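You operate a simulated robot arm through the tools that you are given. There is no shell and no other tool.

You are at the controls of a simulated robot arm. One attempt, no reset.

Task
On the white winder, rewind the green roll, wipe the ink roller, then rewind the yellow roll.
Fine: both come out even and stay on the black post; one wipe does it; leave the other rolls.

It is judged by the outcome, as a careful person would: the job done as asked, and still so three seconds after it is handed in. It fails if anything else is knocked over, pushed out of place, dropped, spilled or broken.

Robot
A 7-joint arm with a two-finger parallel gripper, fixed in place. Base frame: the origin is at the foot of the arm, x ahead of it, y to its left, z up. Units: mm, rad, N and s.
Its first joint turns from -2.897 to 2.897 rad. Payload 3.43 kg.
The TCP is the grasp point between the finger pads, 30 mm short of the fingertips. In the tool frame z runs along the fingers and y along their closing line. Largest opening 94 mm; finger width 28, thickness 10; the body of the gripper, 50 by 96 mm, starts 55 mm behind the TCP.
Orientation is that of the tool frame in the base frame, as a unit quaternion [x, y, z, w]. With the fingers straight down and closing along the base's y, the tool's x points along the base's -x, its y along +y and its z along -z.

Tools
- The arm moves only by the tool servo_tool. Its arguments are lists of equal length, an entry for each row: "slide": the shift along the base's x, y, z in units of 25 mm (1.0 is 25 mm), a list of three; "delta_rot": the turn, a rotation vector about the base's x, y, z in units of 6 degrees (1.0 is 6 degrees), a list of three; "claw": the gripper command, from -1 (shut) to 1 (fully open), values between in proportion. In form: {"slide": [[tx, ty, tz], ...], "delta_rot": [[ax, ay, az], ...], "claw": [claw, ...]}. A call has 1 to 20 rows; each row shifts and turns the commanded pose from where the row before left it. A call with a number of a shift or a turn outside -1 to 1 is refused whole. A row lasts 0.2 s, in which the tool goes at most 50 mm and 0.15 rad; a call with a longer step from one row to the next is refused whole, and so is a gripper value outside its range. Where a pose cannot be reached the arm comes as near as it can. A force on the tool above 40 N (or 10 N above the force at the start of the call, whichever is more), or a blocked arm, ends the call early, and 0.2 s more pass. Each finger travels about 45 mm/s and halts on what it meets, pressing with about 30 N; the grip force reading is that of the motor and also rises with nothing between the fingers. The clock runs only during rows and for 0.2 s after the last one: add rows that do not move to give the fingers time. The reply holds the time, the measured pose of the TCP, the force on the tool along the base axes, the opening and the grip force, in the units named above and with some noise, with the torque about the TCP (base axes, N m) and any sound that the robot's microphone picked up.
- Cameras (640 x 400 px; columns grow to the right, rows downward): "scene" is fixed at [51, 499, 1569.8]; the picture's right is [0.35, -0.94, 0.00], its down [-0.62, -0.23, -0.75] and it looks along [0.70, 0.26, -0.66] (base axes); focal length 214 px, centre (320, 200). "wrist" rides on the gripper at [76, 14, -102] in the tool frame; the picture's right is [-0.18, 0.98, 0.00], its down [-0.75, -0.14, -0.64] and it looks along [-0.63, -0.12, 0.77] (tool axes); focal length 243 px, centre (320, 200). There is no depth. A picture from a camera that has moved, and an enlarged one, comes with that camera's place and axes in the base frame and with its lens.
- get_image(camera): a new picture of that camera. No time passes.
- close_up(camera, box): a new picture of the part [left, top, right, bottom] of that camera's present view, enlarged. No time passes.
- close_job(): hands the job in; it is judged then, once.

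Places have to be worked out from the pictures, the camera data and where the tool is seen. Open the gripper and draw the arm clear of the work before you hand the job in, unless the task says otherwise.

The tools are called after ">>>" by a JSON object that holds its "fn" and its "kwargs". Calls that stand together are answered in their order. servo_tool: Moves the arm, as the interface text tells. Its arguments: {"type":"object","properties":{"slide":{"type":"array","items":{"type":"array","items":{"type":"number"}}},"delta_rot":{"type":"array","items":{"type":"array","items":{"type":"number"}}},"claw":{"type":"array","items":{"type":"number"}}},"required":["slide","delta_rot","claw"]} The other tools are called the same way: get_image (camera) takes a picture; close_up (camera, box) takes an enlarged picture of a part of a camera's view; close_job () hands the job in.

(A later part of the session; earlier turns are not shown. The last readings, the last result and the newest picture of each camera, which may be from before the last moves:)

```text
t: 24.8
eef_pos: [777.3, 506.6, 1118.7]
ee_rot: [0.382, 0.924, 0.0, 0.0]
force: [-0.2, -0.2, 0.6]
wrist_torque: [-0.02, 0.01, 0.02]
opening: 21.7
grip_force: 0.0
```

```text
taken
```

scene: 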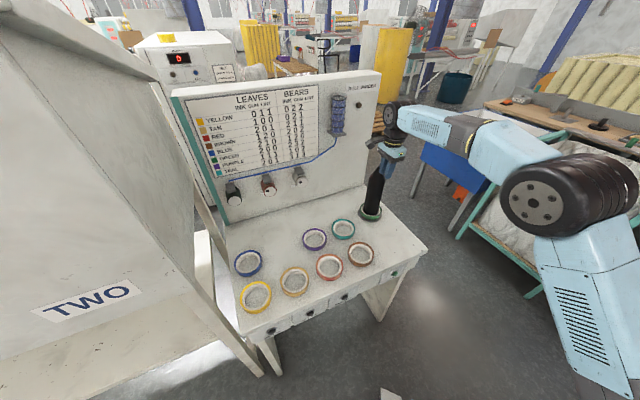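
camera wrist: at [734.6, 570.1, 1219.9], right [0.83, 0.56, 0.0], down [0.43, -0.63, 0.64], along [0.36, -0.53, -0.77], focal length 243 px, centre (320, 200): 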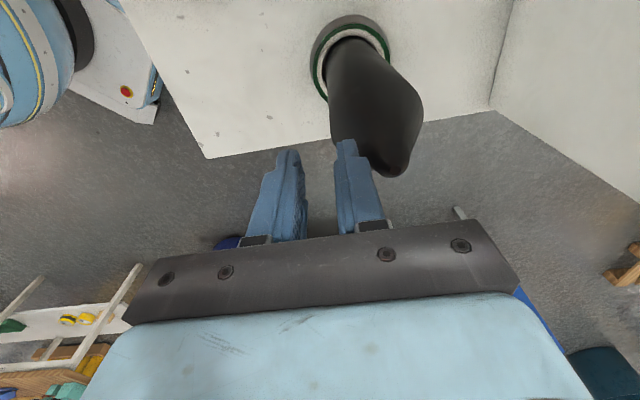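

Green dropped cleanly to the base of the post. I'll raise clear and swing to the front of the winder, turning the tool back +90° so I can face the REWIND button, which triangulates to about (587, 373, 759).

>>> {"fn": "servo_tool", "kwargs": {"slide": [[0, 0, 0.5], [0, 0, 1], [0, 0, 1], [0, 0, 0.5], [-0.7, -0.55, -0.2], [-0.75, -0.6, -0.5], [-0.75, -0.6, -0.5], [-0.75, -0.6, -0.5], [-0.75, -0.6, -0.5], [-0.75, -0.6, -0.5], [-0.75, -0.6, -0.5], [-0.75, -0.6, -0.5], [-0.75, -0.6, -0.5], [-0.75, -0.6, -0.5], [-0.75, -0.6, -0.5], [-0.75, -0.6, -0.5], [-0.75, -0.6, -0.5], [-0.75, -0.6, -0.5], [-0.75, -0.6, -0.5], [0, 0, 0]], "delta_rot": [[0, 0, 0], [0, 0, 0], [0, 0, 0], [0, 0, 0], [0, 0, 1], [0, 0, 1], [0, 0, 1], [0, 0, 1], [0, 0, 1], [0, 0, 1], [0, 0, 1], [0, 0, 1], [0, 0, 1], [0, 0, 1], [0, 0, 1], [0, 0, 1], [0, 0, 1], [0, 0, 1], [0, 0, 1], [0, 0, 0]], "claw": [-0.5, -0.5, -0.5, -0.5, -1, -1, -1, -1, -1, -1, -1, -1, -1, -1, -1, -1, -1, -1, -1, -1]}}

>>> {"fn": "get_image", "kwargs": {"camera": "wrist"}}

>>> {"fn": "get_image", "kwargs": {"camera": "scene"}}

```text
t: 29.0
eef_pos: [498.4, 282.3, 1015.3]
ee_rot: [-0.384, 0.924, 0.0, 0.0]
force: [-0.3, -0.7, 0.0]
wrist_torque: [-0.01, 0.02, 0.03]
opening: 0.0
grip_force: 29.8
```

```text
taken
camera wrist: at [434.5, 237.8, 1116.8], right [-0.57, 0.82, 0.0], down [0.63, 0.43, 0.64], along [0.53, 0.36, -0.77], focal length 243 px, centre (320, 200)
```

wrist: 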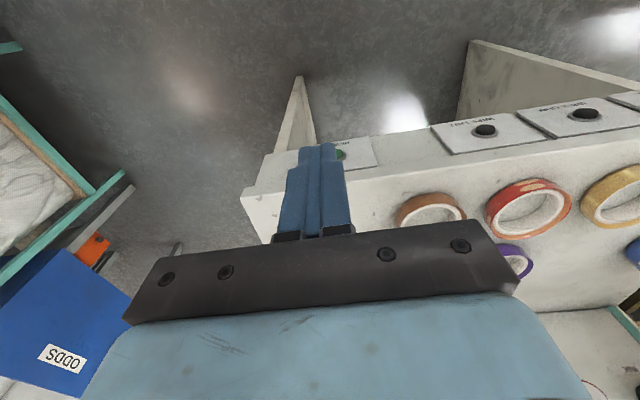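

```text
taken
```

scene: 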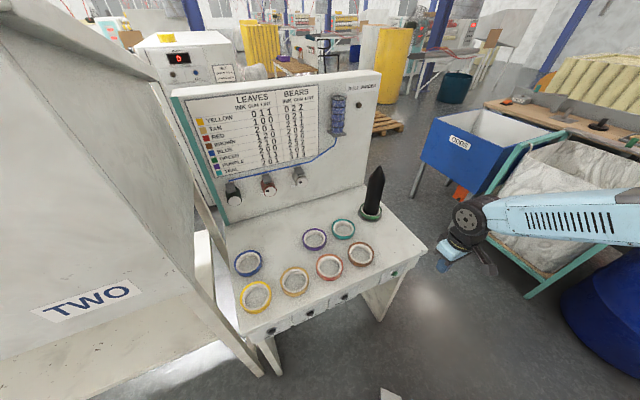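

Next I check that the ring is seated, then tilt the tool 45° forward and lower in front of the REWIND button for a head-on view.

>>> {"fn": "close_up", "kwargs": {"camera": "scene", "box": [340, 155, 400, 230]}}

>>> {"fn": "servo_tool", "kwargs": {"slide": [[0, 0, -0.8], [0, 0, -0.9], [0, 0, -0.9], [0, 0, -0.9], [0, 0, -0.9], [0, 0, -0.9], [0, 0, -0.9], [0, 0, -0.9], [0, 0, -0.9], [0, 0, -0.9], [0, 0, -0.4], [0, 0, 0]], "delta_rot": [[0.66, -0.66, 0], [0.66, -0.66, 0], [0.66, -0.66, 0], [0.66, -0.66, 0], [0.66, -0.66, 0], [0.66, -0.66, 0], [0.66, -0.66, 0], [0.66, -0.66, 0], [0, 0, 0], [0, 0, 0], [0, 0, 0], [0, 0, 0]], "claw": [-1, -1, -1, -1, -1, -1, -1, -1, -1, -1, -1, -1]}}

>>> {"fn": "get_image", "kwargs": {"camera": "wrist"}}

>>> {"fn": "get_image", "kwargs": {"camera": "scene"}}

```text
5.33 times, centred on (370, 192) of scene
camera zoom: at [51.0, 499.0, 1569.8], right [0.35, -0.94, 0.0], down [-0.62, -0.23, -0.75], along [0.7, 0.26, -0.66], focal length 1144 px, centre (53, 240)
```

zoom: 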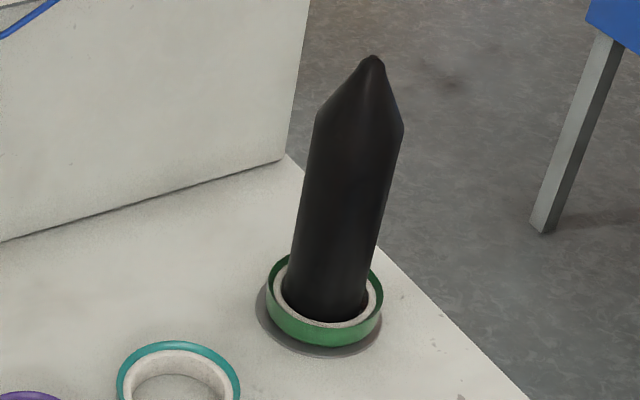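

```text
t: 31.6
eef_pos: [544.6, 320.7, 785.5]
ee_rot: [-0.353, 0.854, 0.145, 0.352]
force: [0.3, -1.1, -0.5]
wrist_torque: [0.01, 0.02, 0.03]
opening: 0.0
grip_force: 30.2
out of reach, approached as far as the arm can: row 6, 7, 8
```

```text
taken
camera wrist: at [444.8, 239.3, 804.2], right [-0.6, 0.79, 0.13], down [0.16, -0.04, 0.99], along [0.78, 0.62, -0.1], focal length 243 px, centre (320, 200)
```

wrist: 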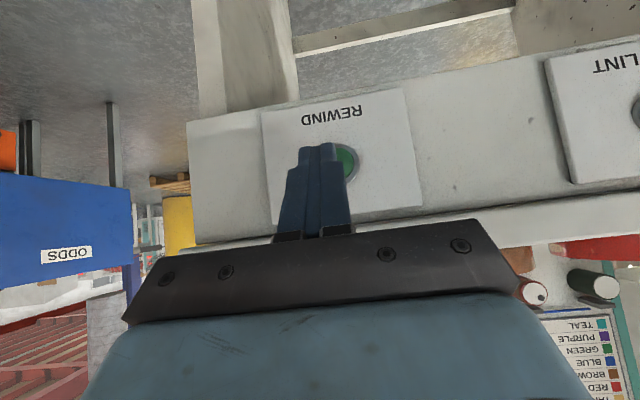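

```text
taken
```

scene: 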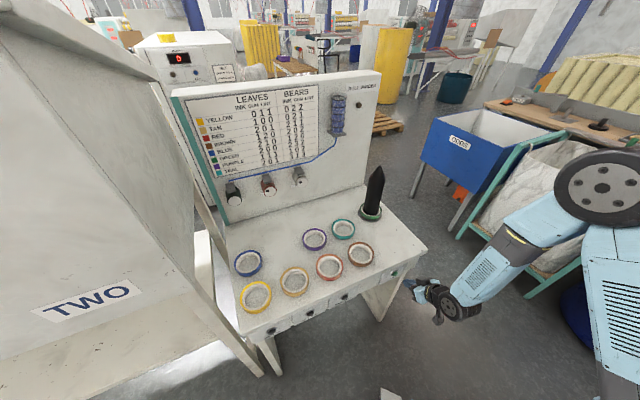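

The post and green ring look well seated. The REWIND button is right ahead at about (585, 374, 757), with the tip 10 mm right of it and a bit high. I'll align and approach to just short of it.

>>> {"fn": "servo_tool", "kwargs": {"slide": [[-0.15, 0.15, -0.34], [-0.15, 0.15, -0.34], [0.25, 0.25, 0], [0.2, 0.2, 0], [0, 0, 0]], "delta_rot": [[0, 0, 0], [0, 0, 0], [0, 0, 0], [0, 0, 0], [0, 0, 0]], "claw": [-1, -1, -1, -1, -1]}}

>>> {"fn": "get_image", "kwargs": {"camera": "wrist"}}

>>> {"fn": "close_up", "kwargs": {"camera": "scene", "box": [360, 240, 450, 320]}}

```text
t: 32.8
eef_pos: [547.2, 338.4, 768.6]
ee_rot: [-0.354, 0.854, 0.146, 0.352]
force: [0.4, 0.2, -0.1]
wrist_torque: [-0.01, 0.0, 0.01]
opening: 0.0
grip_force: 30.4
```

```text
taken
camera wrist: at [448.7, 258.1, 787.1], right [-0.6, 0.79, 0.13], down [0.16, -0.04, 0.99], along [0.78, 0.61, -0.1], focal length 243 px, centre (320, 200)
```

wrist: 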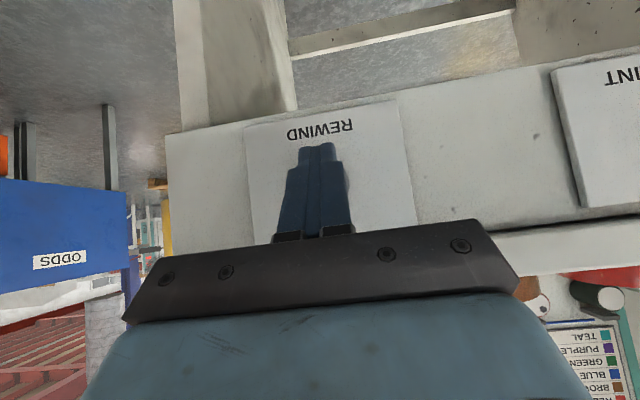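

```text
5.00 times, centred on (405, 280) of scene
camera zoom: at [51.0, 499.0, 1569.8], right [0.35, -0.94, 0.0], down [-0.62, -0.23, -0.75], along [0.7, 0.26, -0.66], focal length 1072 px, centre (-105, -200)
```

zoom: 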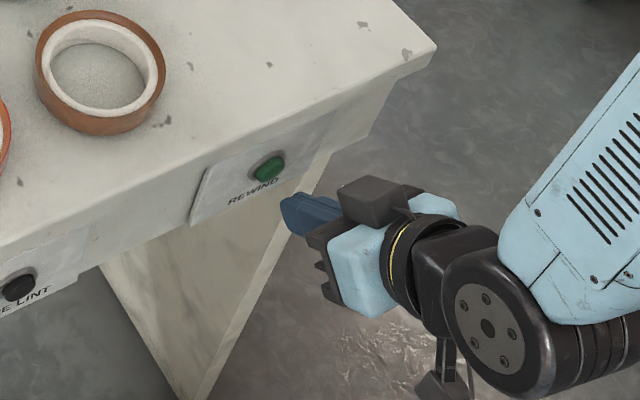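

The tip sits just in front of the button, a few millimetres low. I'll nudge it up and advance slowly along the button's axis.

>>> {"fn": "servo_tool", "kwargs": {"slide": [[0.05, -0.05, 0.16], [0.15, 0.15, 0], [0.15, 0.15, 0], [0.1, 0.1, 0], [0, 0, 0]], "delta_rot": [[0, 0, 0], [0, 0, 0], [0, 0, 0], [0, 0, 0], [0, 0, 0]], "claw": [-1, -1, -1, -1, -1]}}

>>> {"fn": "close_up", "kwargs": {"camera": "scene", "box": [360, 240, 430, 300]}}

>>> {"fn": "close_up", "kwargs": {"camera": "wrist", "box": [230, 80, 430, 240]}}

```text
t: 34.0
eef_pos: [559.9, 345.6, 773.0]
ee_rot: [-0.354, 0.854, 0.146, 0.352]
force: [0.0, -0.9, -0.5]
wrist_torque: [-0.02, -0.01, -0.05]
opening: 0.2
grip_force: 30.0
```

```text
6.67 times, centred on (395, 270) of scene
camera zoom: at [51.0, 499.0, 1569.8], right [0.35, -0.94, 0.0], down [-0.62, -0.23, -0.75], along [0.7, 0.26, -0.66], focal length 1430 px, centre (-180, -267)
```

zoom: 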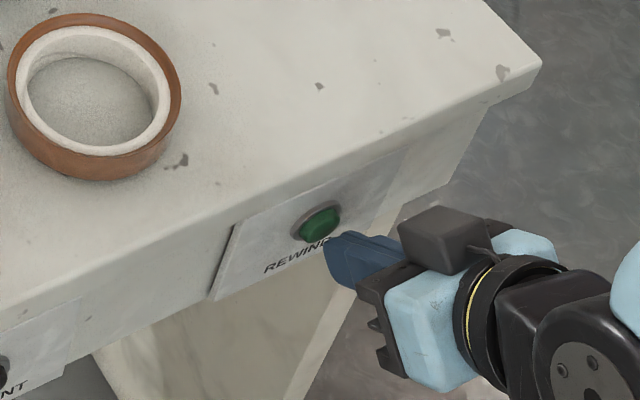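

```text
2.50 times, centred on (330, 160) of wrist
camera zoom: at [460.4, 266.4, 792.0], right [-0.6, 0.79, 0.13], down [0.16, -0.04, 0.99], along [0.78, 0.61, -0.1], focal length 606 px, centre (295, 300)
```

zoom: 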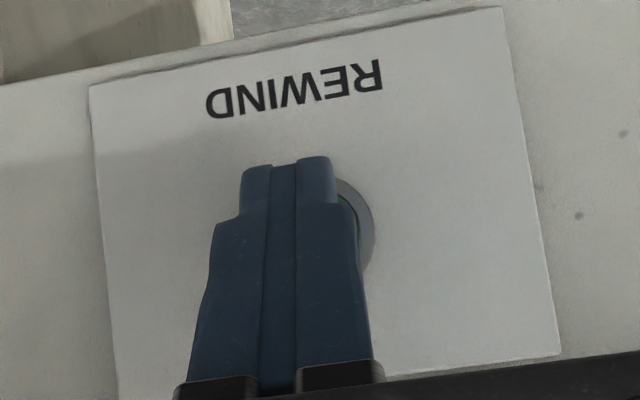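

The button cap is about 29 mm wide and the tip is within a few millimetres of its axis. I'll nudge 3 mm left and push in slowly, watching force and sound.

>>> {"fn": "servo_tool", "kwargs": {"slide": [[-0.085, 0.085, 0.04], [0.07, 0.07, 0], [0.07, 0.07, 0], [0.07, 0.07, 0], [0, 0, 0]], "delta_rot": [[0, 0, 0], [0, 0, 0], [0, 0, 0], [0, 0, 0], [0, 0, 0]], "claw": [-1, -1, -1, -1, -1]}}

>>> {"fn": "close_up", "kwargs": {"camera": "scene", "box": [360, 240, 430, 300]}}

```text
t: 35.2
eef_pos: [562.5, 353.0, 773.7]
ee_rot: [-0.353, 0.855, 0.145, 0.352]
force: [-3.5, -5.0, 1.0]
wrist_torque: [-0.07, 0.01, -0.03]
opening: 0.1
grip_force: 30.5
heard: click
```

```text
6.67 times, centred on (395, 270) of scene
camera zoom: at [51.0, 499.0, 1569.8], right [0.35, -0.94, 0.0], down [-0.62, -0.23, -0.75], along [0.7, 0.26, -0.66], focal length 1430 px, centre (-180, -267)
```

zoom: 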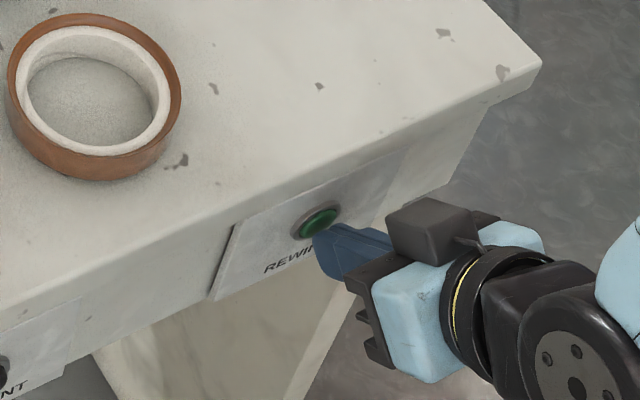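

I heard a click, with about 6 N of contact: REWIND is pressed. I'll back off and watch the result.

>>> {"fn": "servo_tool", "kwargs": {"slide": [[-0.3, -0.3, 0], [-0.5, -0.5, 0], [-0.3, -0.3, 0], [0, 0, 0], [0, 0, 0], [0, 0, 0], [0, 0, 0], [0, 0, 0]], "delta_rot": [[0, 0, 0], [0, 0, 0], [0, 0, 0], [0, 0, 0], [0, 0, 0], [0, 0, 0], [0, 0, 0], [0, 0, 0]], "claw": [-1, -1, -1, -1, -1, -1, -1, -1]}}

>>> {"fn": "get_image", "kwargs": {"camera": "scene"}}

>>> {"fn": "close_up", "kwargs": {"camera": "scene", "box": [215, 165, 315, 215]}}

>>> {"fn": "close_up", "kwargs": {"camera": "scene", "box": [315, 80, 415, 230]}}

```text
t: 37.0
eef_pos: [536.4, 327.9, 773.5]
ee_rot: [-0.353, 0.854, 0.145, 0.352]
force: [0.4, 0.3, 0.6]
wrist_torque: [0.0, -0.05, 0.01]
opening: 0.1
grip_force: 30.1
```

```text
taken
```

scene: 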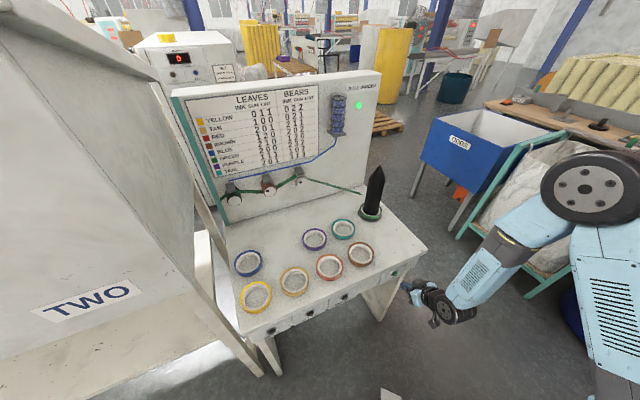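

```text
6.40 times, centred on (265, 190) of scene
camera zoom: at [51.0, 499.0, 1569.8], right [0.35, -0.94, 0.0], down [-0.62, -0.23, -0.75], along [0.7, 0.26, -0.66], focal length 1373 px, centre (672, 264)
```

zoom: 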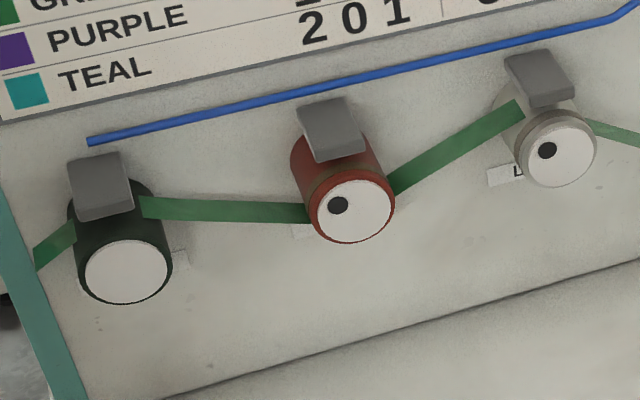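

```text
2.67 times, centred on (365, 155) of scene
camera zoom: at [51.0, 499.0, 1569.8], right [0.35, -0.94, 0.0], down [-0.62, -0.23, -0.75], along [0.7, 0.26, -0.66], focal length 572 px, centre (200, 320)
```

zoom: 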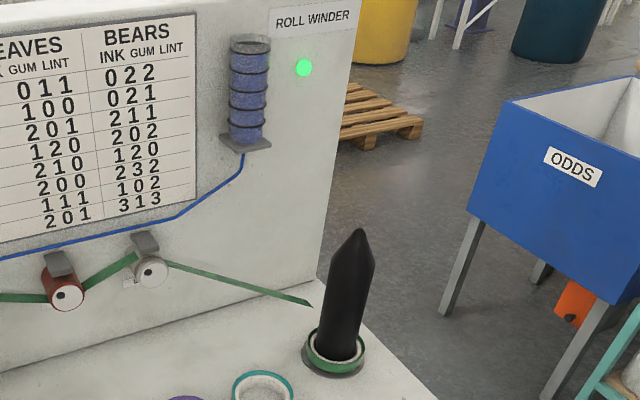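

The winder is running, with the lamp green and the tape threaded past the rollers. I'll hold still and wait for it to finish.

>>> {"fn": "servo_tool", "kwargs": {"slide": [[0, 0, 0], [0, 0, 0], [0, 0, 0], [0, 0, 0], [0, 0, 0], [0, 0, 0], [0, 0, 0], [0, 0, 0], [0, 0, 0], [0, 0, 0], [0, 0, 0], [0, 0, 0], [0, 0, 0], [0, 0, 0], [0, 0, 0], [0, 0, 0], [0, 0, 0], [0, 0, 0], [0, 0, 0], [0, 0, 0]], "delta_rot": [[0, 0, 0], [0, 0, 0], [0, 0, 0], [0, 0, 0], [0, 0, 0], [0, 0, 0], [0, 0, 0], [0, 0, 0], [0, 0, 0], [0, 0, 0], [0, 0, 0], [0, 0, 0], [0, 0, 0], [0, 0, 0], [0, 0, 0], [0, 0, 0], [0, 0, 0], [0, 0, 0], [0, 0, 0], [0, 0, 0]], "claw": [-1, -1, -1, -1, -1, -1, -1, -1, -1, -1, -1, -1, -1, -1, -1, -1, -1, -1, -1, -1]}}

>>> {"fn": "get_image", "kwargs": {"camera": "scene"}}

>>> {"fn": "close_up", "kwargs": {"camera": "scene", "box": [215, 165, 315, 215]}}

>>> {"fn": "close_up", "kwargs": {"camera": "scene", "box": [315, 80, 415, 230]}}

```text
t: 41.2
eef_pos: [535.8, 325.7, 773.1]
ee_rot: [-0.354, 0.854, 0.146, 0.352]
force: [0.3, 0.2, -0.6]
wrist_torque: [-0.02, 0.0, 0.0]
opening: 0.0
grip_force: 29.8
```

```text
taken
```

scene: 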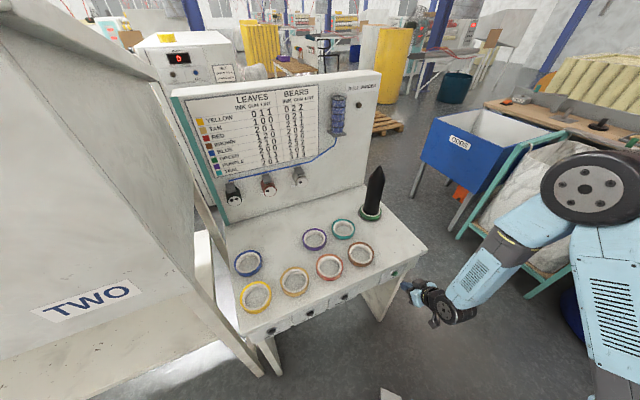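

```text
6.40 times, centred on (265, 190) of scene
camera zoom: at [51.0, 499.0, 1569.8], right [0.35, -0.94, 0.0], down [-0.62, -0.23, -0.75], along [0.7, 0.26, -0.66], focal length 1373 px, centre (672, 264)
```

zoom: 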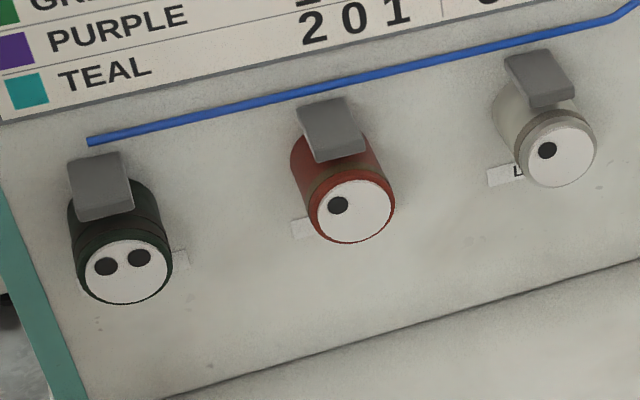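

```text
2.67 times, centred on (365, 155) of scene
camera zoom: at [51.0, 499.0, 1569.8], right [0.35, -0.94, 0.0], down [-0.62, -0.23, -0.75], along [0.7, 0.26, -0.66], focal length 572 px, centre (200, 320)
```

zoom: 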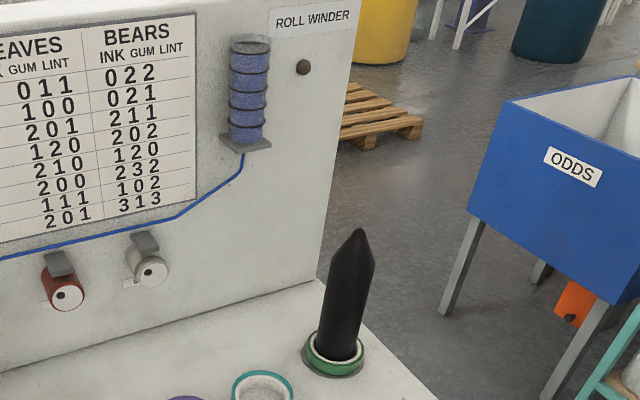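

Green finished evenly: the ink roller now shows 2 dots, gum 1, lint 1, as charted. I'll back up out of the tilt and travel left toward WIPE INK, estimated at about (224, 735, 762).

>>> {"fn": "servo_tool", "kwargs": {"slide": [[-0.3, -0.3, 0.6], [0, 0, 0.8], [0, 0, 0.8], [0, 0, 0.8], [0, 0, 0.8], [0, 0, 0.8], [0, 0, 0.8], [0, 0, 0.8], [0, 0, 0.5], [0, 0, 0]], "delta_rot": [[-0.66, 0.66, 0], [-0.66, 0.66, 0], [-0.66, 0.66, 0], [-0.66, 0.66, 0], [-0.66, 0.66, 0], [-0.66, 0.66, 0], [-0.66, 0.66, 0], [-0.66, 0.66, 0], [0, 0, 0], [0, 0, 0]], "claw": [-1, -1, -1, -1, -1, -1, -1, -1, -1, -1]}}

>>> {"fn": "servo_tool", "kwargs": {"slide": [[-0.5, 0.5, 0], [-0.95, 0.95, 0], [-0.95, 0.95, 0], [-0.95, 0.95, 0], [-0.95, 0.95, 0], [-0.95, 0.95, 0], [-0.95, 0.95, 0], [-0.95, 0.95, 0], [-0.95, 0.95, 0], [-0.95, 0.95, 0], [-0.95, 0.95, 0], [-0.95, 0.95, 0], [-0.5, 0.5, 0], [0, 0, 0], [0, 0, 0]], "delta_rot": [[0, 0, 0], [0, 0, 0], [0, 0, 0], [0, 0, 0], [0, 0, 0], [0, 0, 0], [0, 0, 0], [0, 0, 0], [0, 0, 0], [0, 0, 0], [0, 0, 0], [0, 0, 0], [0, 0, 0], [0, 0, 0], [0, 0, 0]], "claw": [-1, -1, -1, -1, -1, -1, -1, -1, -1, -1, -1, -1, -1, -1, -1]}}

>>> {"fn": "get_image", "kwargs": {"camera": "wrist"}}

>>> {"fn": "get_image", "kwargs": {"camera": "scene"}}

```text
t: 43.4
eef_pos: [527.7, 319.2, 942.5]
ee_rot: [-0.383, 0.924, 0.0, 0.0]
force: [-0.1, -0.1, 0.3]
wrist_torque: [0.01, 0.01, 0.0]
opening: 0.0
grip_force: 30.1
```

```text
t: 46.6
eef_pos: [240.9, 607.5, 941.8]
ee_rot: [-0.382, 0.924, 0.0, -0.001]
force: [-0.7, -0.6, -0.6]
wrist_torque: [0.06, -0.01, 0.0]
opening: 0.1
grip_force: 29.8
```

```text
taken
camera wrist: at [176.5, 562.7, 1044.1], right [-0.56, 0.83, 0.0], down [0.63, 0.43, 0.64], along [0.53, 0.36, -0.77], focal length 243 px, centre (320, 200)
```

wrist: 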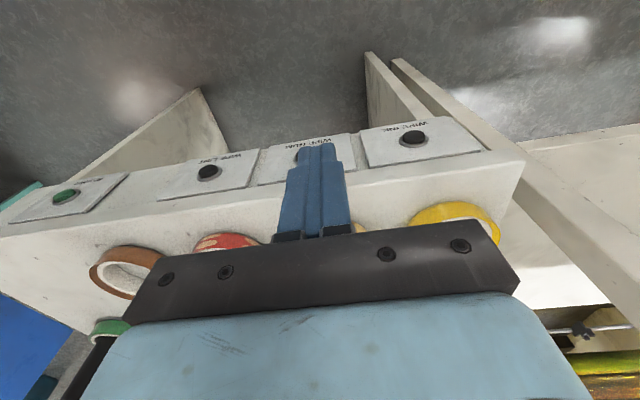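

```text
taken
```

scene: 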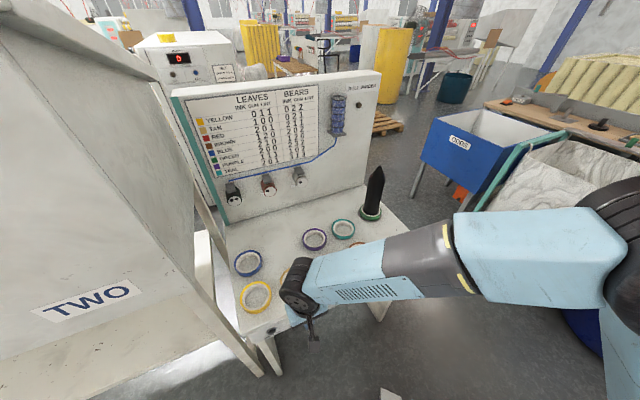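

WIPE INK projects to about (221, 734), matching my earlier estimate. I'll move in front of it, then tilt and lower as before.

>>> {"fn": "servo_tool", "kwargs": {"slide": [[-0.7, 0.7, 0], [-0.9, 0.9, 0], [-0.8, 0.8, 0], [-0.5, 0.5, 0], [0, 0, -0.66], [0, 0, -0.66], [0, 0, -0.66], [0, 0, -0.66], [0, 0, -0.66], [0, 0, -0.66], [0, 0, -0.66], [0, 0, -0.66], [0, 0, -0.66], [0, 0, -0.66], [0, 0, 0], [0, 0, 0]], "delta_rot": [[0, 0, 0], [0, 0, 0], [0, 0, 0], [0, 0, 0], [0.66, -0.66, 0], [0.66, -0.66, 0], [0.66, -0.66, 0], [0.66, -0.66, 0], [0.66, -0.66, 0], [0.66, -0.66, 0], [0.66, -0.66, 0], [0.66, -0.66, 0], [0, 0, 0], [0, 0, 0], [0, 0, 0], [0, 0, 0]], "claw": [-1, -1, -1, -1, -1, -1, -1, -1, -1, -1, -1, -1, -1, -1, -1, -1]}}

>>> {"fn": "get_image", "kwargs": {"camera": "wrist"}}

>>> {"fn": "get_image", "kwargs": {"camera": "scene"}}

```text
t: 49.2
eef_pos: [241.8, 675.9, 823.6]
ee_rot: [-0.303, 0.885, 0.132, 0.327]
force: [-93.3, -82.5, 68.3]
wrist_torque: [-0.29, -0.89, 0.33]
opening: 0.0
grip_force: 30.1
stopped in row 12: the force on the tool passed its limit at 477 N (the readings are from after the stop); the commanded pose is now the measured one
```

```text
taken
camera wrist: at [136.6, 608.4, 851.4], right [-0.5, 0.85, 0.16], down [0.22, -0.05, 0.97], along [0.84, 0.52, -0.17], focal length 243 px, centre (320, 200)
```

wrist: 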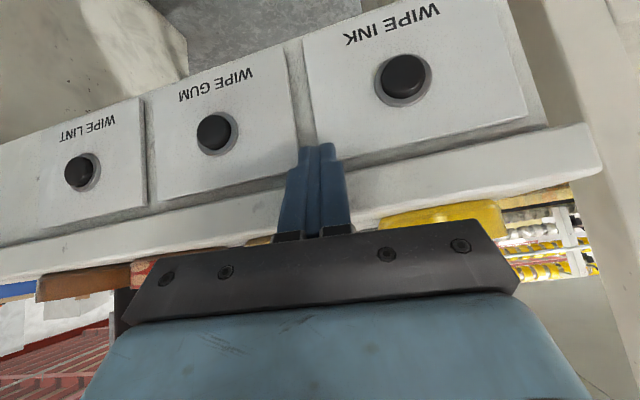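

```text
taken
```

scene: 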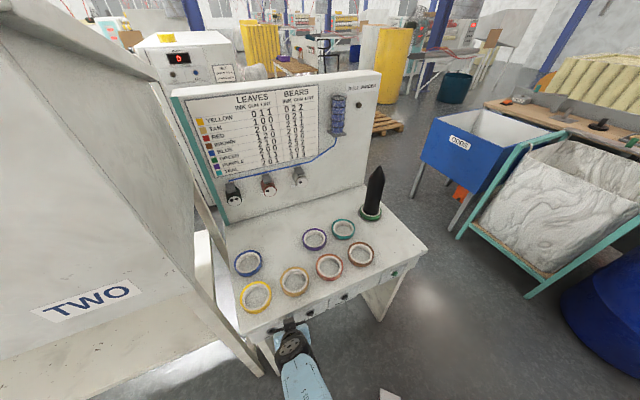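

The arm couldn't follow that tilt here and drifted into the table's front edge; it stopped on force with no click heard. I'll back straight off first and then check that nothing has moved.

>>> {"fn": "servo_tool", "kwargs": {"slide": [[-0.3, -0.3, 0.1], [-0.5, -0.5, 0.3], [-0.5, -0.5, 0.5], [0, 0, 0]], "delta_rot": [[0, 0, 0], [0, 0, 0], [0, 0, 0], [0, 0, 0]], "claw": [-1, -1, -1, -1]}}

>>> {"fn": "get_image", "kwargs": {"camera": "scene"}}

>>> {"fn": "get_image", "kwargs": {"camera": "wrist"}}

>>> {"fn": "close_up", "kwargs": {"camera": "scene", "box": [210, 190, 430, 350]}}

>>> {"fn": "close_up", "kwargs": {"camera": "scene", "box": [160, 70, 400, 220]}}

```text
t: 49.7
eef_pos: [255.0, 664.5, 823.1]
ee_rot: [-0.289, 0.892, 0.128, 0.323]
force: [-77.3, -29.7, 20.8]
wrist_torque: [0.03, 0.58, 1.1]
opening: 0.0
grip_force: 30.3
stopped in row 2: the force on the tool passed its limit at 155 N (the readings are from after the stop); the commanded pose is now the measured one
```

```text
taken
```

scene: 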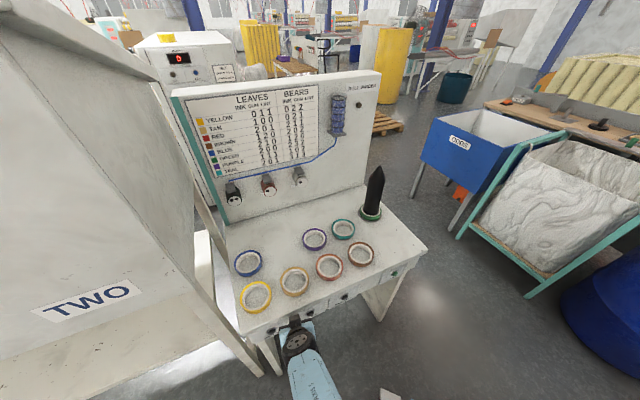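

```text
taken
camera wrist: at [147.1, 599.4, 852.0], right [-0.47, 0.87, 0.16], down [0.23, -0.05, 0.97], along [0.85, 0.5, -0.18], focal length 243 px, centre (320, 200)
```

wrist: 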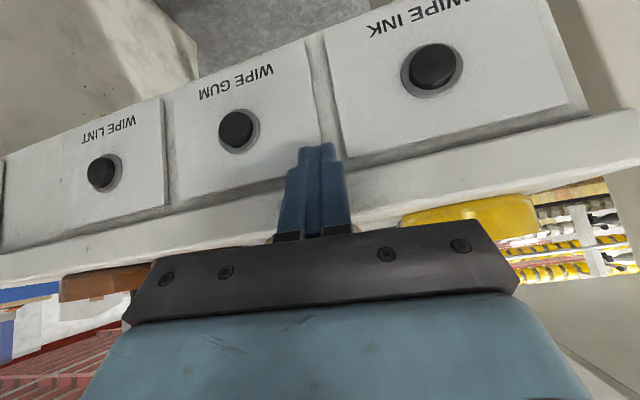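

```text
2.50 times, centred on (320, 270) of scene
camera zoom: at [51.0, 499.0, 1569.8], right [0.35, -0.94, 0.0], down [-0.62, -0.23, -0.75], along [0.7, 0.26, -0.66], focal length 536 px, centre (320, 25)
```

zoom: 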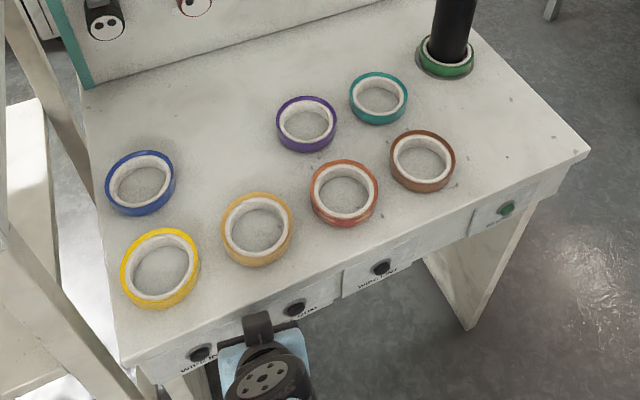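

```text
2.67 times, centred on (280, 145) of scene
camera zoom: at [51.0, 499.0, 1569.8], right [0.35, -0.94, 0.0], down [-0.62, -0.23, -0.75], along [0.7, 0.26, -0.66], focal length 572 px, centre (427, 347)
```

zoom: 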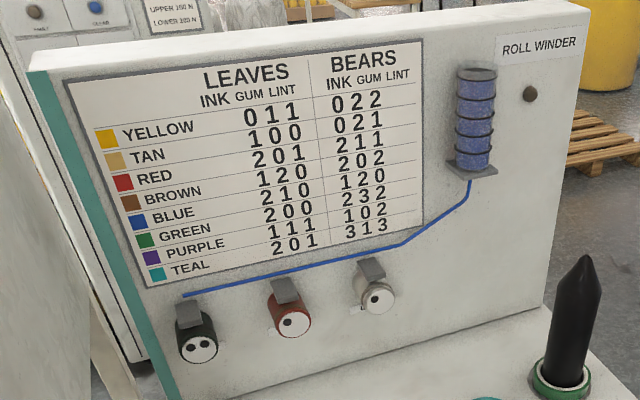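

Nothing on the table has shifted. The 45° tilt isn't reachable here, so I'll un-tilt, which swings the tip away from the edge, and use a shallower tilt for this button.

>>> {"fn": "servo_tool", "kwargs": {"slide": [[-0.1, -0.1, 0.1], [-0.2, -0.2, 0.3], [-0.3, -0.3, 0.5], [-0.4, -0.4, 0.7], [0, 0, 0]], "delta_rot": [[-0.66, 0.66, 0], [-0.66, 0.66, 0], [-0.66, 0.66, 0], [-0.66, 0.66, 0], [0, 0, 0]], "claw": [-1, -1, -1, -1, -1]}}

>>> {"fn": "get_image", "kwargs": {"camera": "scene"}}

```text
t: 50.9
eef_pos: [225.8, 638.0, 869.5]
ee_rot: [-0.311, 0.936, 0.043, 0.161]
force: [-0.1, -0.9, -0.4]
wrist_torque: [-0.01, 0.01, 0.01]
opening: 0.0
grip_force: 30.0
```

```text
taken
```

scene: 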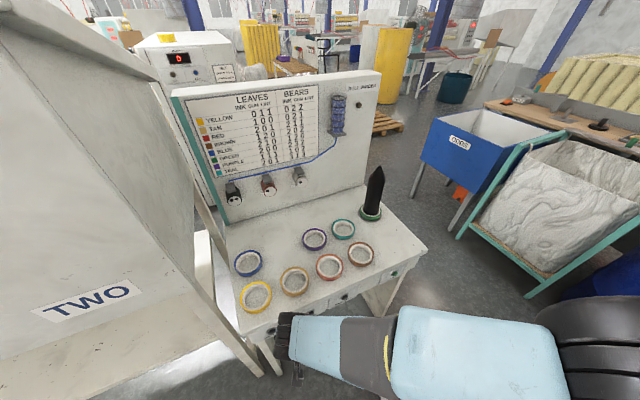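

I'm free of contact, with a tilt of about 19°. I'll correct the yaw by +10° and slide left in front of WIPE INK at this height, then verify before lowering.

>>> {"fn": "servo_tool", "kwargs": {"slide": [[-0.4, 0.4, 0], [-0.6, 0.55, 0], [-0.6, 0.55, 0], [-0.45, 0.45, 0], [0, 0, 0], [0, 0, 0]], "delta_rot": [[0, 0, 0.4], [0, 0, 0.5], [0, 0, 0.5], [0, 0, 0.27], [0, 0, 0], [0, 0, 0]], "claw": [-1, -1, -1, -1, -1, -1]}}

>>> {"fn": "get_image", "kwargs": {"camera": "scene"}}

>>> {"fn": "get_image", "kwargs": {"camera": "wrist"}}

```text
t: 52.3
eef_pos: [173.4, 686.1, 867.8]
ee_rot: [-0.392, 0.905, 0.057, 0.157]
force: [-0.4, 0.6, 0.0]
wrist_torque: [0.0, 0.01, -0.01]
opening: 0.0
grip_force: 30.4
```

```text
taken
```

scene: 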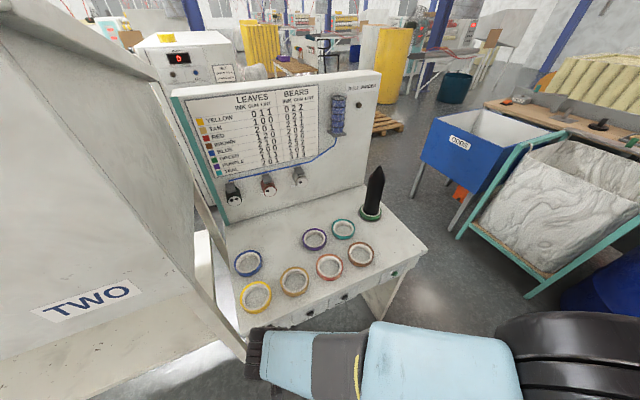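

```text
taken
camera wrist: at [89.8, 619.1, 939.9], right [-0.6, 0.8, 0.04], down [0.43, 0.28, 0.86], along [0.67, 0.53, -0.52], focal length 243 px, centre (320, 200)
```

wrist: 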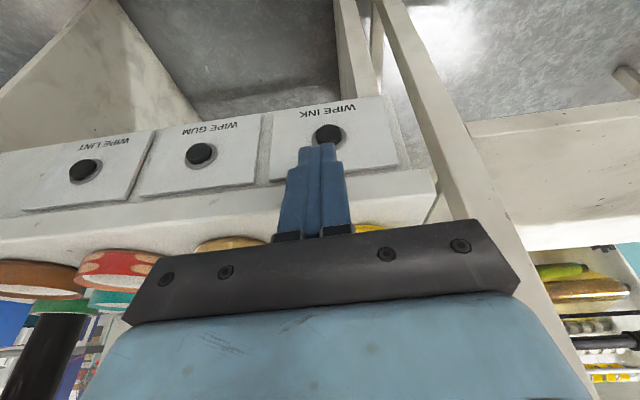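

The pose is right this time: the finger is directly in line with the WIPE INK button. I'll lower to button height.

>>> {"fn": "servo_tool", "kwargs": {"slide": [[0, 0, -0.5], [0, 0, -0.7], [0, 0, -0.7], [0, 0, -0.7], [0, 0, -0.5], [0, 0, -0.26], [0, 0, 0]], "delta_rot": [[0, 0, 0], [0, 0, 0], [0, 0, 0], [0, 0, 0], [0, 0, 0], [0, 0, 0], [0, 0, 0]], "claw": [-1, -1, -1, -1, -1, -1, -1]}}

>>> {"fn": "get_image", "kwargs": {"camera": "wrist"}}

>>> {"fn": "close_up", "kwargs": {"camera": "scene", "box": [220, 290, 340, 390]}}

```text
t: 53.9
eef_pos: [174.3, 686.8, 785.5]
ee_rot: [-0.392, 0.905, 0.057, 0.156]
force: [-0.6, 0.0, -0.6]
wrist_torque: [-0.02, -0.01, 0.01]
opening: 0.1
grip_force: 30.0
```

```text
taken
camera wrist: at [90.5, 620.4, 855.8], right [-0.6, 0.8, 0.04], down [0.43, 0.28, 0.86], along [0.67, 0.53, -0.52], focal length 243 px, centre (320, 200)
```

wrist: 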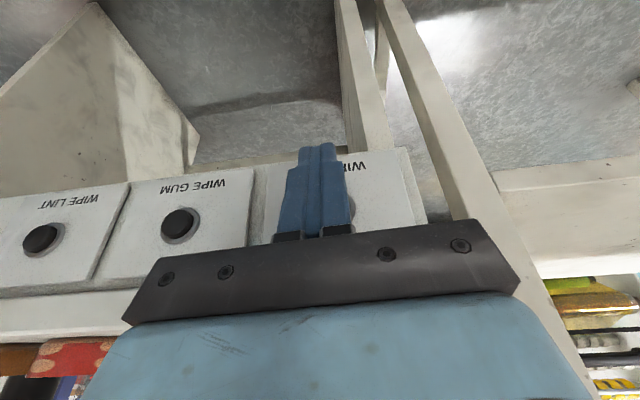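

```text
4.00 times, centred on (280, 340) of scene
camera zoom: at [51.0, 499.0, 1569.8], right [0.35, -0.94, 0.0], down [-0.62, -0.23, -0.75], along [0.7, 0.26, -0.66], focal length 858 px, centre (480, -360)
```

zoom: 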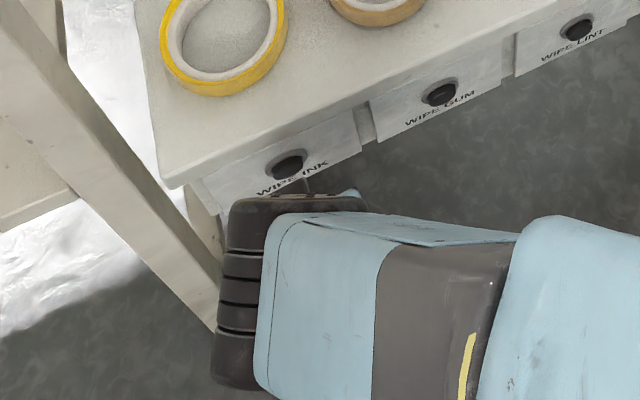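

The finger is aligned with the hidden WIPE INK button (predicted at pixel (332, 207), where I can see its bezel edge). I'll advance to just short of it.

>>> {"fn": "servo_tool", "kwargs": {"slide": [[0.25, 0.25, 0], [0.3, 0.3, 0], [0.3, 0.3, 0], [0.15, 0.15, 0], [0, 0, 0]], "delta_rot": [[0, 0, 0], [0, 0, 0], [0, 0, 0], [0, 0, 0], [0, 0, 0]], "claw": [-1, -1, -1, -1, -1]}}

>>> {"fn": "close_up", "kwargs": {"camera": "wrist", "box": [220, 100, 440, 260]}}

>>> {"fn": "close_up", "kwargs": {"camera": "scene", "box": [240, 300, 320, 360]}}

```text
t: 55.1
eef_pos: [199.4, 709.9, 784.5]
ee_rot: [-0.392, 0.905, 0.057, 0.157]
force: [1.0, -0.1, -0.7]
wrist_torque: [0.04, 0.01, 0.01]
opening: 0.0
grip_force: 30.3
```

```text
2.50 times, centred on (330, 180) of wrist
camera zoom: at [115.9, 644.9, 855.8], right [-0.6, 0.8, 0.04], down [0.43, 0.28, 0.86], along [0.67, 0.53, -0.52], focal length 606 px, centre (295, 250)
```

zoom: 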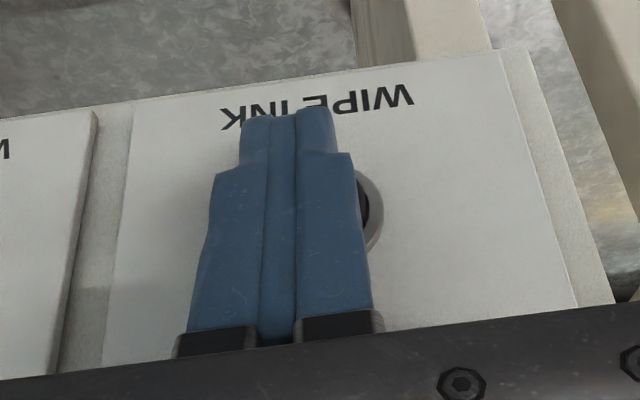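

```text
6.67 times, centred on (280, 330) of scene
camera zoom: at [51.0, 499.0, 1569.8], right [0.35, -0.94, 0.0], down [-0.62, -0.23, -0.75], along [0.7, 0.26, -0.66], focal length 1430 px, centre (587, -667)
```

zoom: 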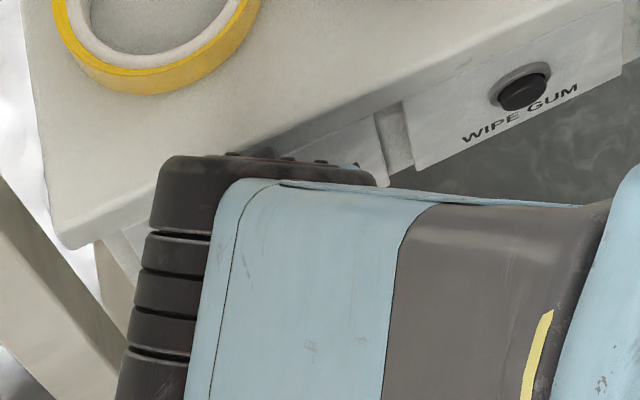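

The button is a few millimetres further left. I'll shift 4 mm and press slowly.

>>> {"fn": "servo_tool", "kwargs": {"slide": [[-0.113, 0.113, 0.03], [0.08, 0.08, 0], [0.07, 0.07, 0], [0.07, 0.07, 0], [0.07, 0.07, 0], [0, 0, 0]], "delta_rot": [[0, 0, 0], [0, 0, 0], [0, 0, 0], [0, 0, 0], [0, 0, 0], [0, 0, 0]], "claw": [-1, -1, -1, -1, -1, -1]}}

>>> {"fn": "close_up", "kwargs": {"camera": "scene", "box": [215, 165, 315, 215]}}

```text
t: 56.5
eef_pos: [203.3, 722.3, 784.5]
ee_rot: [-0.392, 0.905, 0.057, 0.156]
force: [-2.3, -3.1, -1.4]
wrist_torque: [-0.12, 0.08, -0.01]
opening: 0.1
grip_force: 30.8
heard: click
```

```text
6.40 times, centred on (265, 190) of scene
camera zoom: at [51.0, 499.0, 1569.8], right [0.35, -0.94, 0.0], down [-0.62, -0.23, -0.75], along [0.7, 0.26, -0.66], focal length 1373 px, centre (672, 264)
```

zoom: 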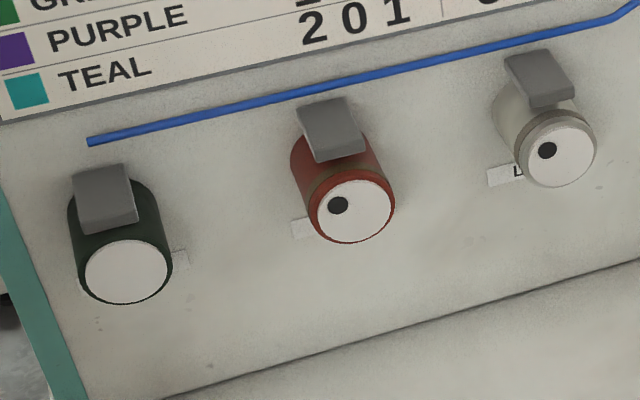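

The ink roller now shows zero dots after a single wipe. I'll back off, raise, un-tilt and turn the tool for the yellow roll.

>>> {"fn": "servo_tool", "kwargs": {"slide": [[-0.3, -0.3, 0], [-0.6, -0.6, 0], [-0.6, -0.6, 0], [-0.3, -0.3, 0.5], [0, 0, 0.9], [0, 0, 0.9], [0, 0, 0.9], [0, 0, 0.9], [0, 0, 0.9], [0, 0, 0.9], [0, 0, 0.9], [0, 0, 0.9], [0, 0, 0.9], [0, 0, 0.5], [0, 0, 0]], "delta_rot": [[0, 0, 0], [0, 0, 0], [0, 0, 0], [0, 0, 0], [-0.45, 0.45, 0], [-0.45, 0.45, 0], [-0.45, 0.45, 0], [-0.45, 0.45, 0], [-0.45, 0.43, 0], [0, 0, 0], [0, 0, 0], [0, 0, 0], [0, 0, 0], [0, 0, 0], [0, 0, 0]], "claw": [-1, -1, -1, -1, -1, -1, -1, -1, -1, -1, -1, -1, -1, -1, -1]}}

>>> {"fn": "get_image", "kwargs": {"camera": "scene"}}

>>> {"fn": "get_image", "kwargs": {"camera": "wrist"}}

```text
t: 59.7
eef_pos: [158.3, 676.8, 1014.1]
ee_rot: [-0.398, 0.917, -0.004, 0.003]
force: [0.0, 0.3, 0.4]
wrist_torque: [0.03, 0.02, -0.01]
opening: 0.0
grip_force: 29.9
```

```text
taken
```

scene: 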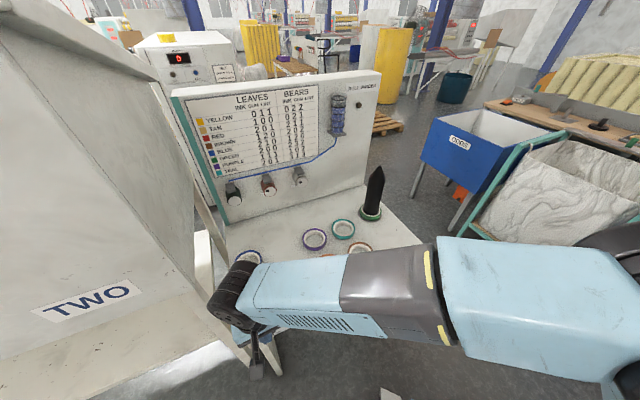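

```text
taken
camera wrist: at [95.5, 630.0, 1114.7], right [-0.59, 0.81, -0.01], down [0.61, 0.46, 0.64], along [0.52, 0.38, -0.76], focal length 243 px, centre (320, 200)
```

wrist: 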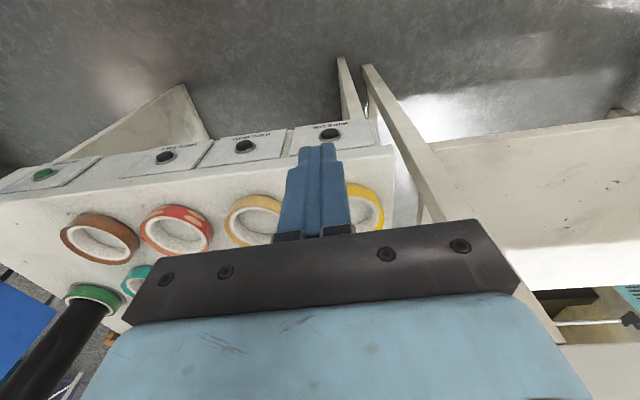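

Next is yellow. To keep the wrist camera away from the machine on the left, I'll turn the tool +88° this time (camera on the right side) and hover over yellow's near wall at about (240, 778).

>>> {"fn": "servo_tool", "kwargs": {"slide": [[0.219, 0.269, 0], [0.219, 0.269, 0], [0.219, 0.269, 0], [0.219, 0.269, 0], [0.219, 0.269, 0], [0.219, 0.269, 0], [0.219, 0.269, 0], [0.219, 0.269, 0], [0.219, 0.269, 0], [0.219, 0.269, 0], [0.219, 0.269, 0], [0.219, 0.269, 0], [0.219, 0.269, 0], [0.219, 0.269, 0], [0.219, 0.269, 0], [0, 0, 0], [0, 0, 0]], "delta_rot": [[0, 0, 0.978], [0, 0, 0.978], [0, 0, 0.978], [0, 0, 0.978], [0, 0, 0.978], [0, 0, 0.978], [0, 0, 0.978], [0, 0, 0.978], [0, 0, 0.978], [0, 0, 0.978], [0, 0, 0.978], [0, 0, 0.978], [0, 0, 0.978], [0, 0, 0.978], [0, 0, 0.978], [0, 0, 0], [0, 0, 0]], "claw": [-1, -1, -1, -1, -1, -1, 0, 0, 0, 0, 0, 0, 0, 0, 0, 0, 0]}}

>>> {"fn": "get_image", "kwargs": {"camera": "wrist"}}

>>> {"fn": "get_image", "kwargs": {"camera": "scene"}}

```text
t: 63.3
eef_pos: [242.1, 777.4, 1011.3]
ee_rot: [0.924, -0.383, 0.0, -0.005]
force: [0.3, 0.9, 0.9]
wrist_torque: [0.03, 0.01, 0.04]
opening: 47.3
grip_force: 0.0
```

```text
taken
camera wrist: at [284.7, 711.9, 1114.1], right [-0.82, -0.57, -0.01], down [-0.44, 0.63, 0.65], along [-0.36, 0.54, -0.76], focal length 243 px, centre (320, 200)
```

wrist: 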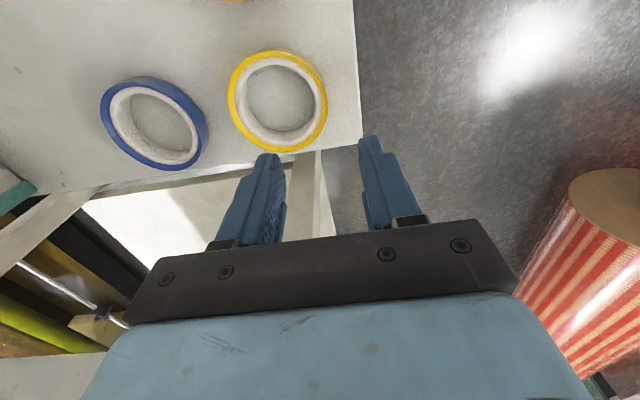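

```text
taken
```

scene: 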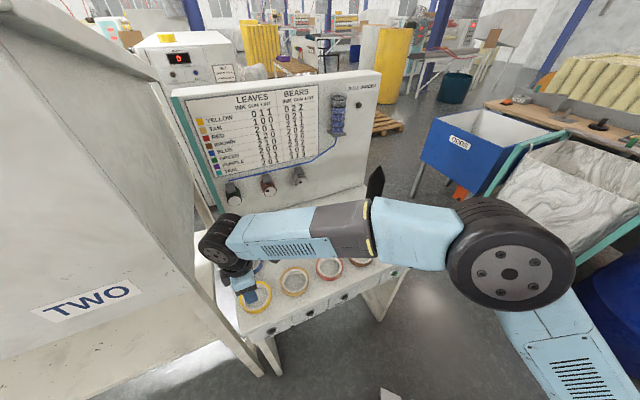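

The tool is over yellow's near wall. I'll zoom in to refine the centre.

>>> {"fn": "close_up", "kwargs": {"camera": "wrist", "box": [200, 30, 400, 155]}}

```text
3.20 times, centred on (300, 92) of wrist
camera zoom: at [284.7, 711.9, 1114.1], right [-0.82, -0.57, -0.01], down [-0.44, 0.63, 0.65], along [-0.36, 0.54, -0.76], focal length 776 px, centre (384, 544)
```

zoom: 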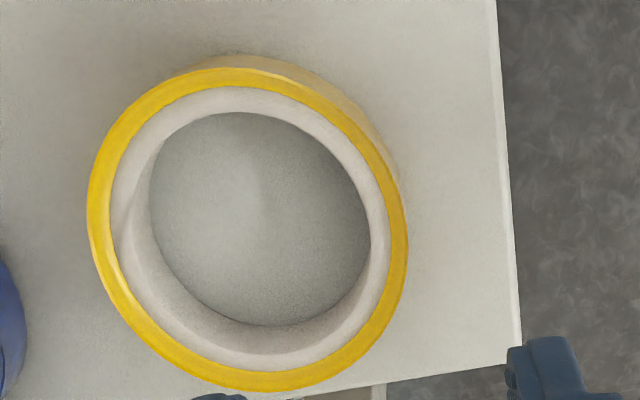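

Yellow's centre comes out near (271, 809). I make a small correction, level the tool and descend to straddle its near wall.

>>> {"fn": "servo_tool", "kwargs": {"slide": [[-0.07, 0.07, -0.2], [0, 0, -0.7], [0, 0, -0.8], [0, 0, -0.8], [0, 0, -0.8], [0, 0, -0.8], [0, 0, -0.6], [0, 0, -0.26], [0, 0, 0], [0, 0, 0]], "delta_rot": [[-0.088, 0.036, 0], [0, 0, 0], [0, 0, 0], [0, 0, 0], [0, 0, 0], [0, 0, 0], [0, 0, 0], [0, 0, 0], [0, 0, 0], [0, 0, 0]], "claw": [0, 0, 0, 0, 0, 0, 0, 0, 0, 0]}}

>>> {"fn": "get_image", "kwargs": {"camera": "wrist"}}

>>> {"fn": "close_up", "kwargs": {"camera": "scene", "box": [220, 240, 320, 330]}}

```text
t: 65.5
eef_pos: [240.2, 779.1, 887.5]
ee_rot: [0.924, -0.383, 0.0, 0.0]
force: [-0.4, -0.4, -0.3]
wrist_torque: [-0.03, -0.04, -0.03]
opening: 47.0
grip_force: 0.1
```

```text
taken
camera wrist: at [284.3, 714.4, 990.1], right [-0.83, -0.56, 0.0], down [-0.43, 0.63, 0.64], along [-0.36, 0.53, -0.77], focal length 243 px, centre (320, 200)
```

wrist: 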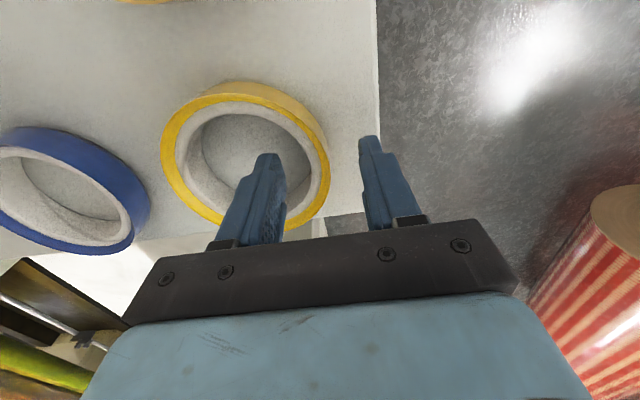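

```text
4.44 times, centred on (270, 285) of scene
camera zoom: at [51.0, 499.0, 1569.8], right [0.35, -0.94, 0.0], down [-0.62, -0.23, -0.75], along [0.7, 0.26, -0.66], focal length 953 px, centre (542, -178)
```

zoom: 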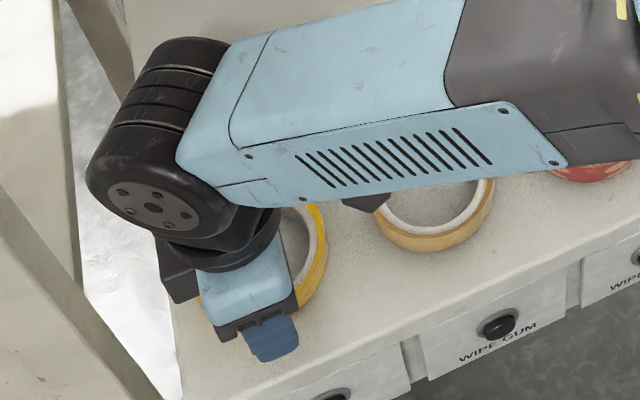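

The fingers straddle yellow's near wall. I'll go down 11 mm more and grip.

>>> {"fn": "servo_tool", "kwargs": {"slide": [[0, 0, -0.22], [0, 0, -0.22], [0, 0, 0], [0, 0, 0], [0, 0, 0], [0, 0, 0], [0, 0, 0], [0, 0, 0]], "delta_rot": [[0, 0, 0], [0, 0, 0], [0, 0, 0], [0, 0, 0], [0, 0, 0], [0, 0, 0], [0, 0, 0], [0, 0, 0]], "claw": [0, 0, 0, -1, -1, -1, -1, -1]}}

>>> {"fn": "get_image", "kwargs": {"camera": "wrist"}}

```text
t: 67.3
eef_pos: [240.1, 779.2, 876.8]
ee_rot: [0.924, -0.382, 0.0, 0.0]
force: [-0.1, -0.2, -0.1]
wrist_torque: [-0.01, -0.02, 0.0]
opening: 11.8
grip_force: 29.9
```

```text
taken
camera wrist: at [283.6, 714.1, 979.2], right [-0.83, -0.56, 0.0], down [-0.43, 0.63, 0.64], along [-0.36, 0.53, -0.77], focal length 243 px, centre (320, 200)
```

wrist: 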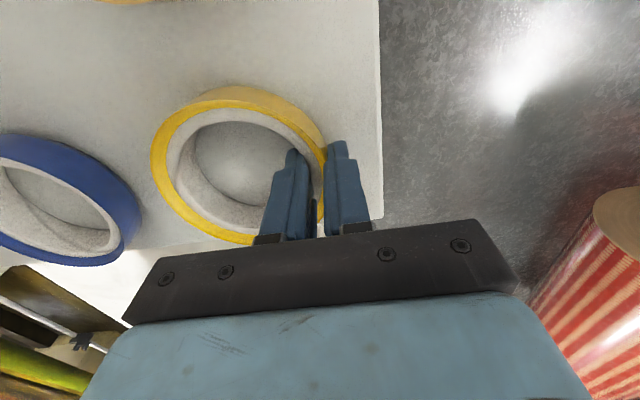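

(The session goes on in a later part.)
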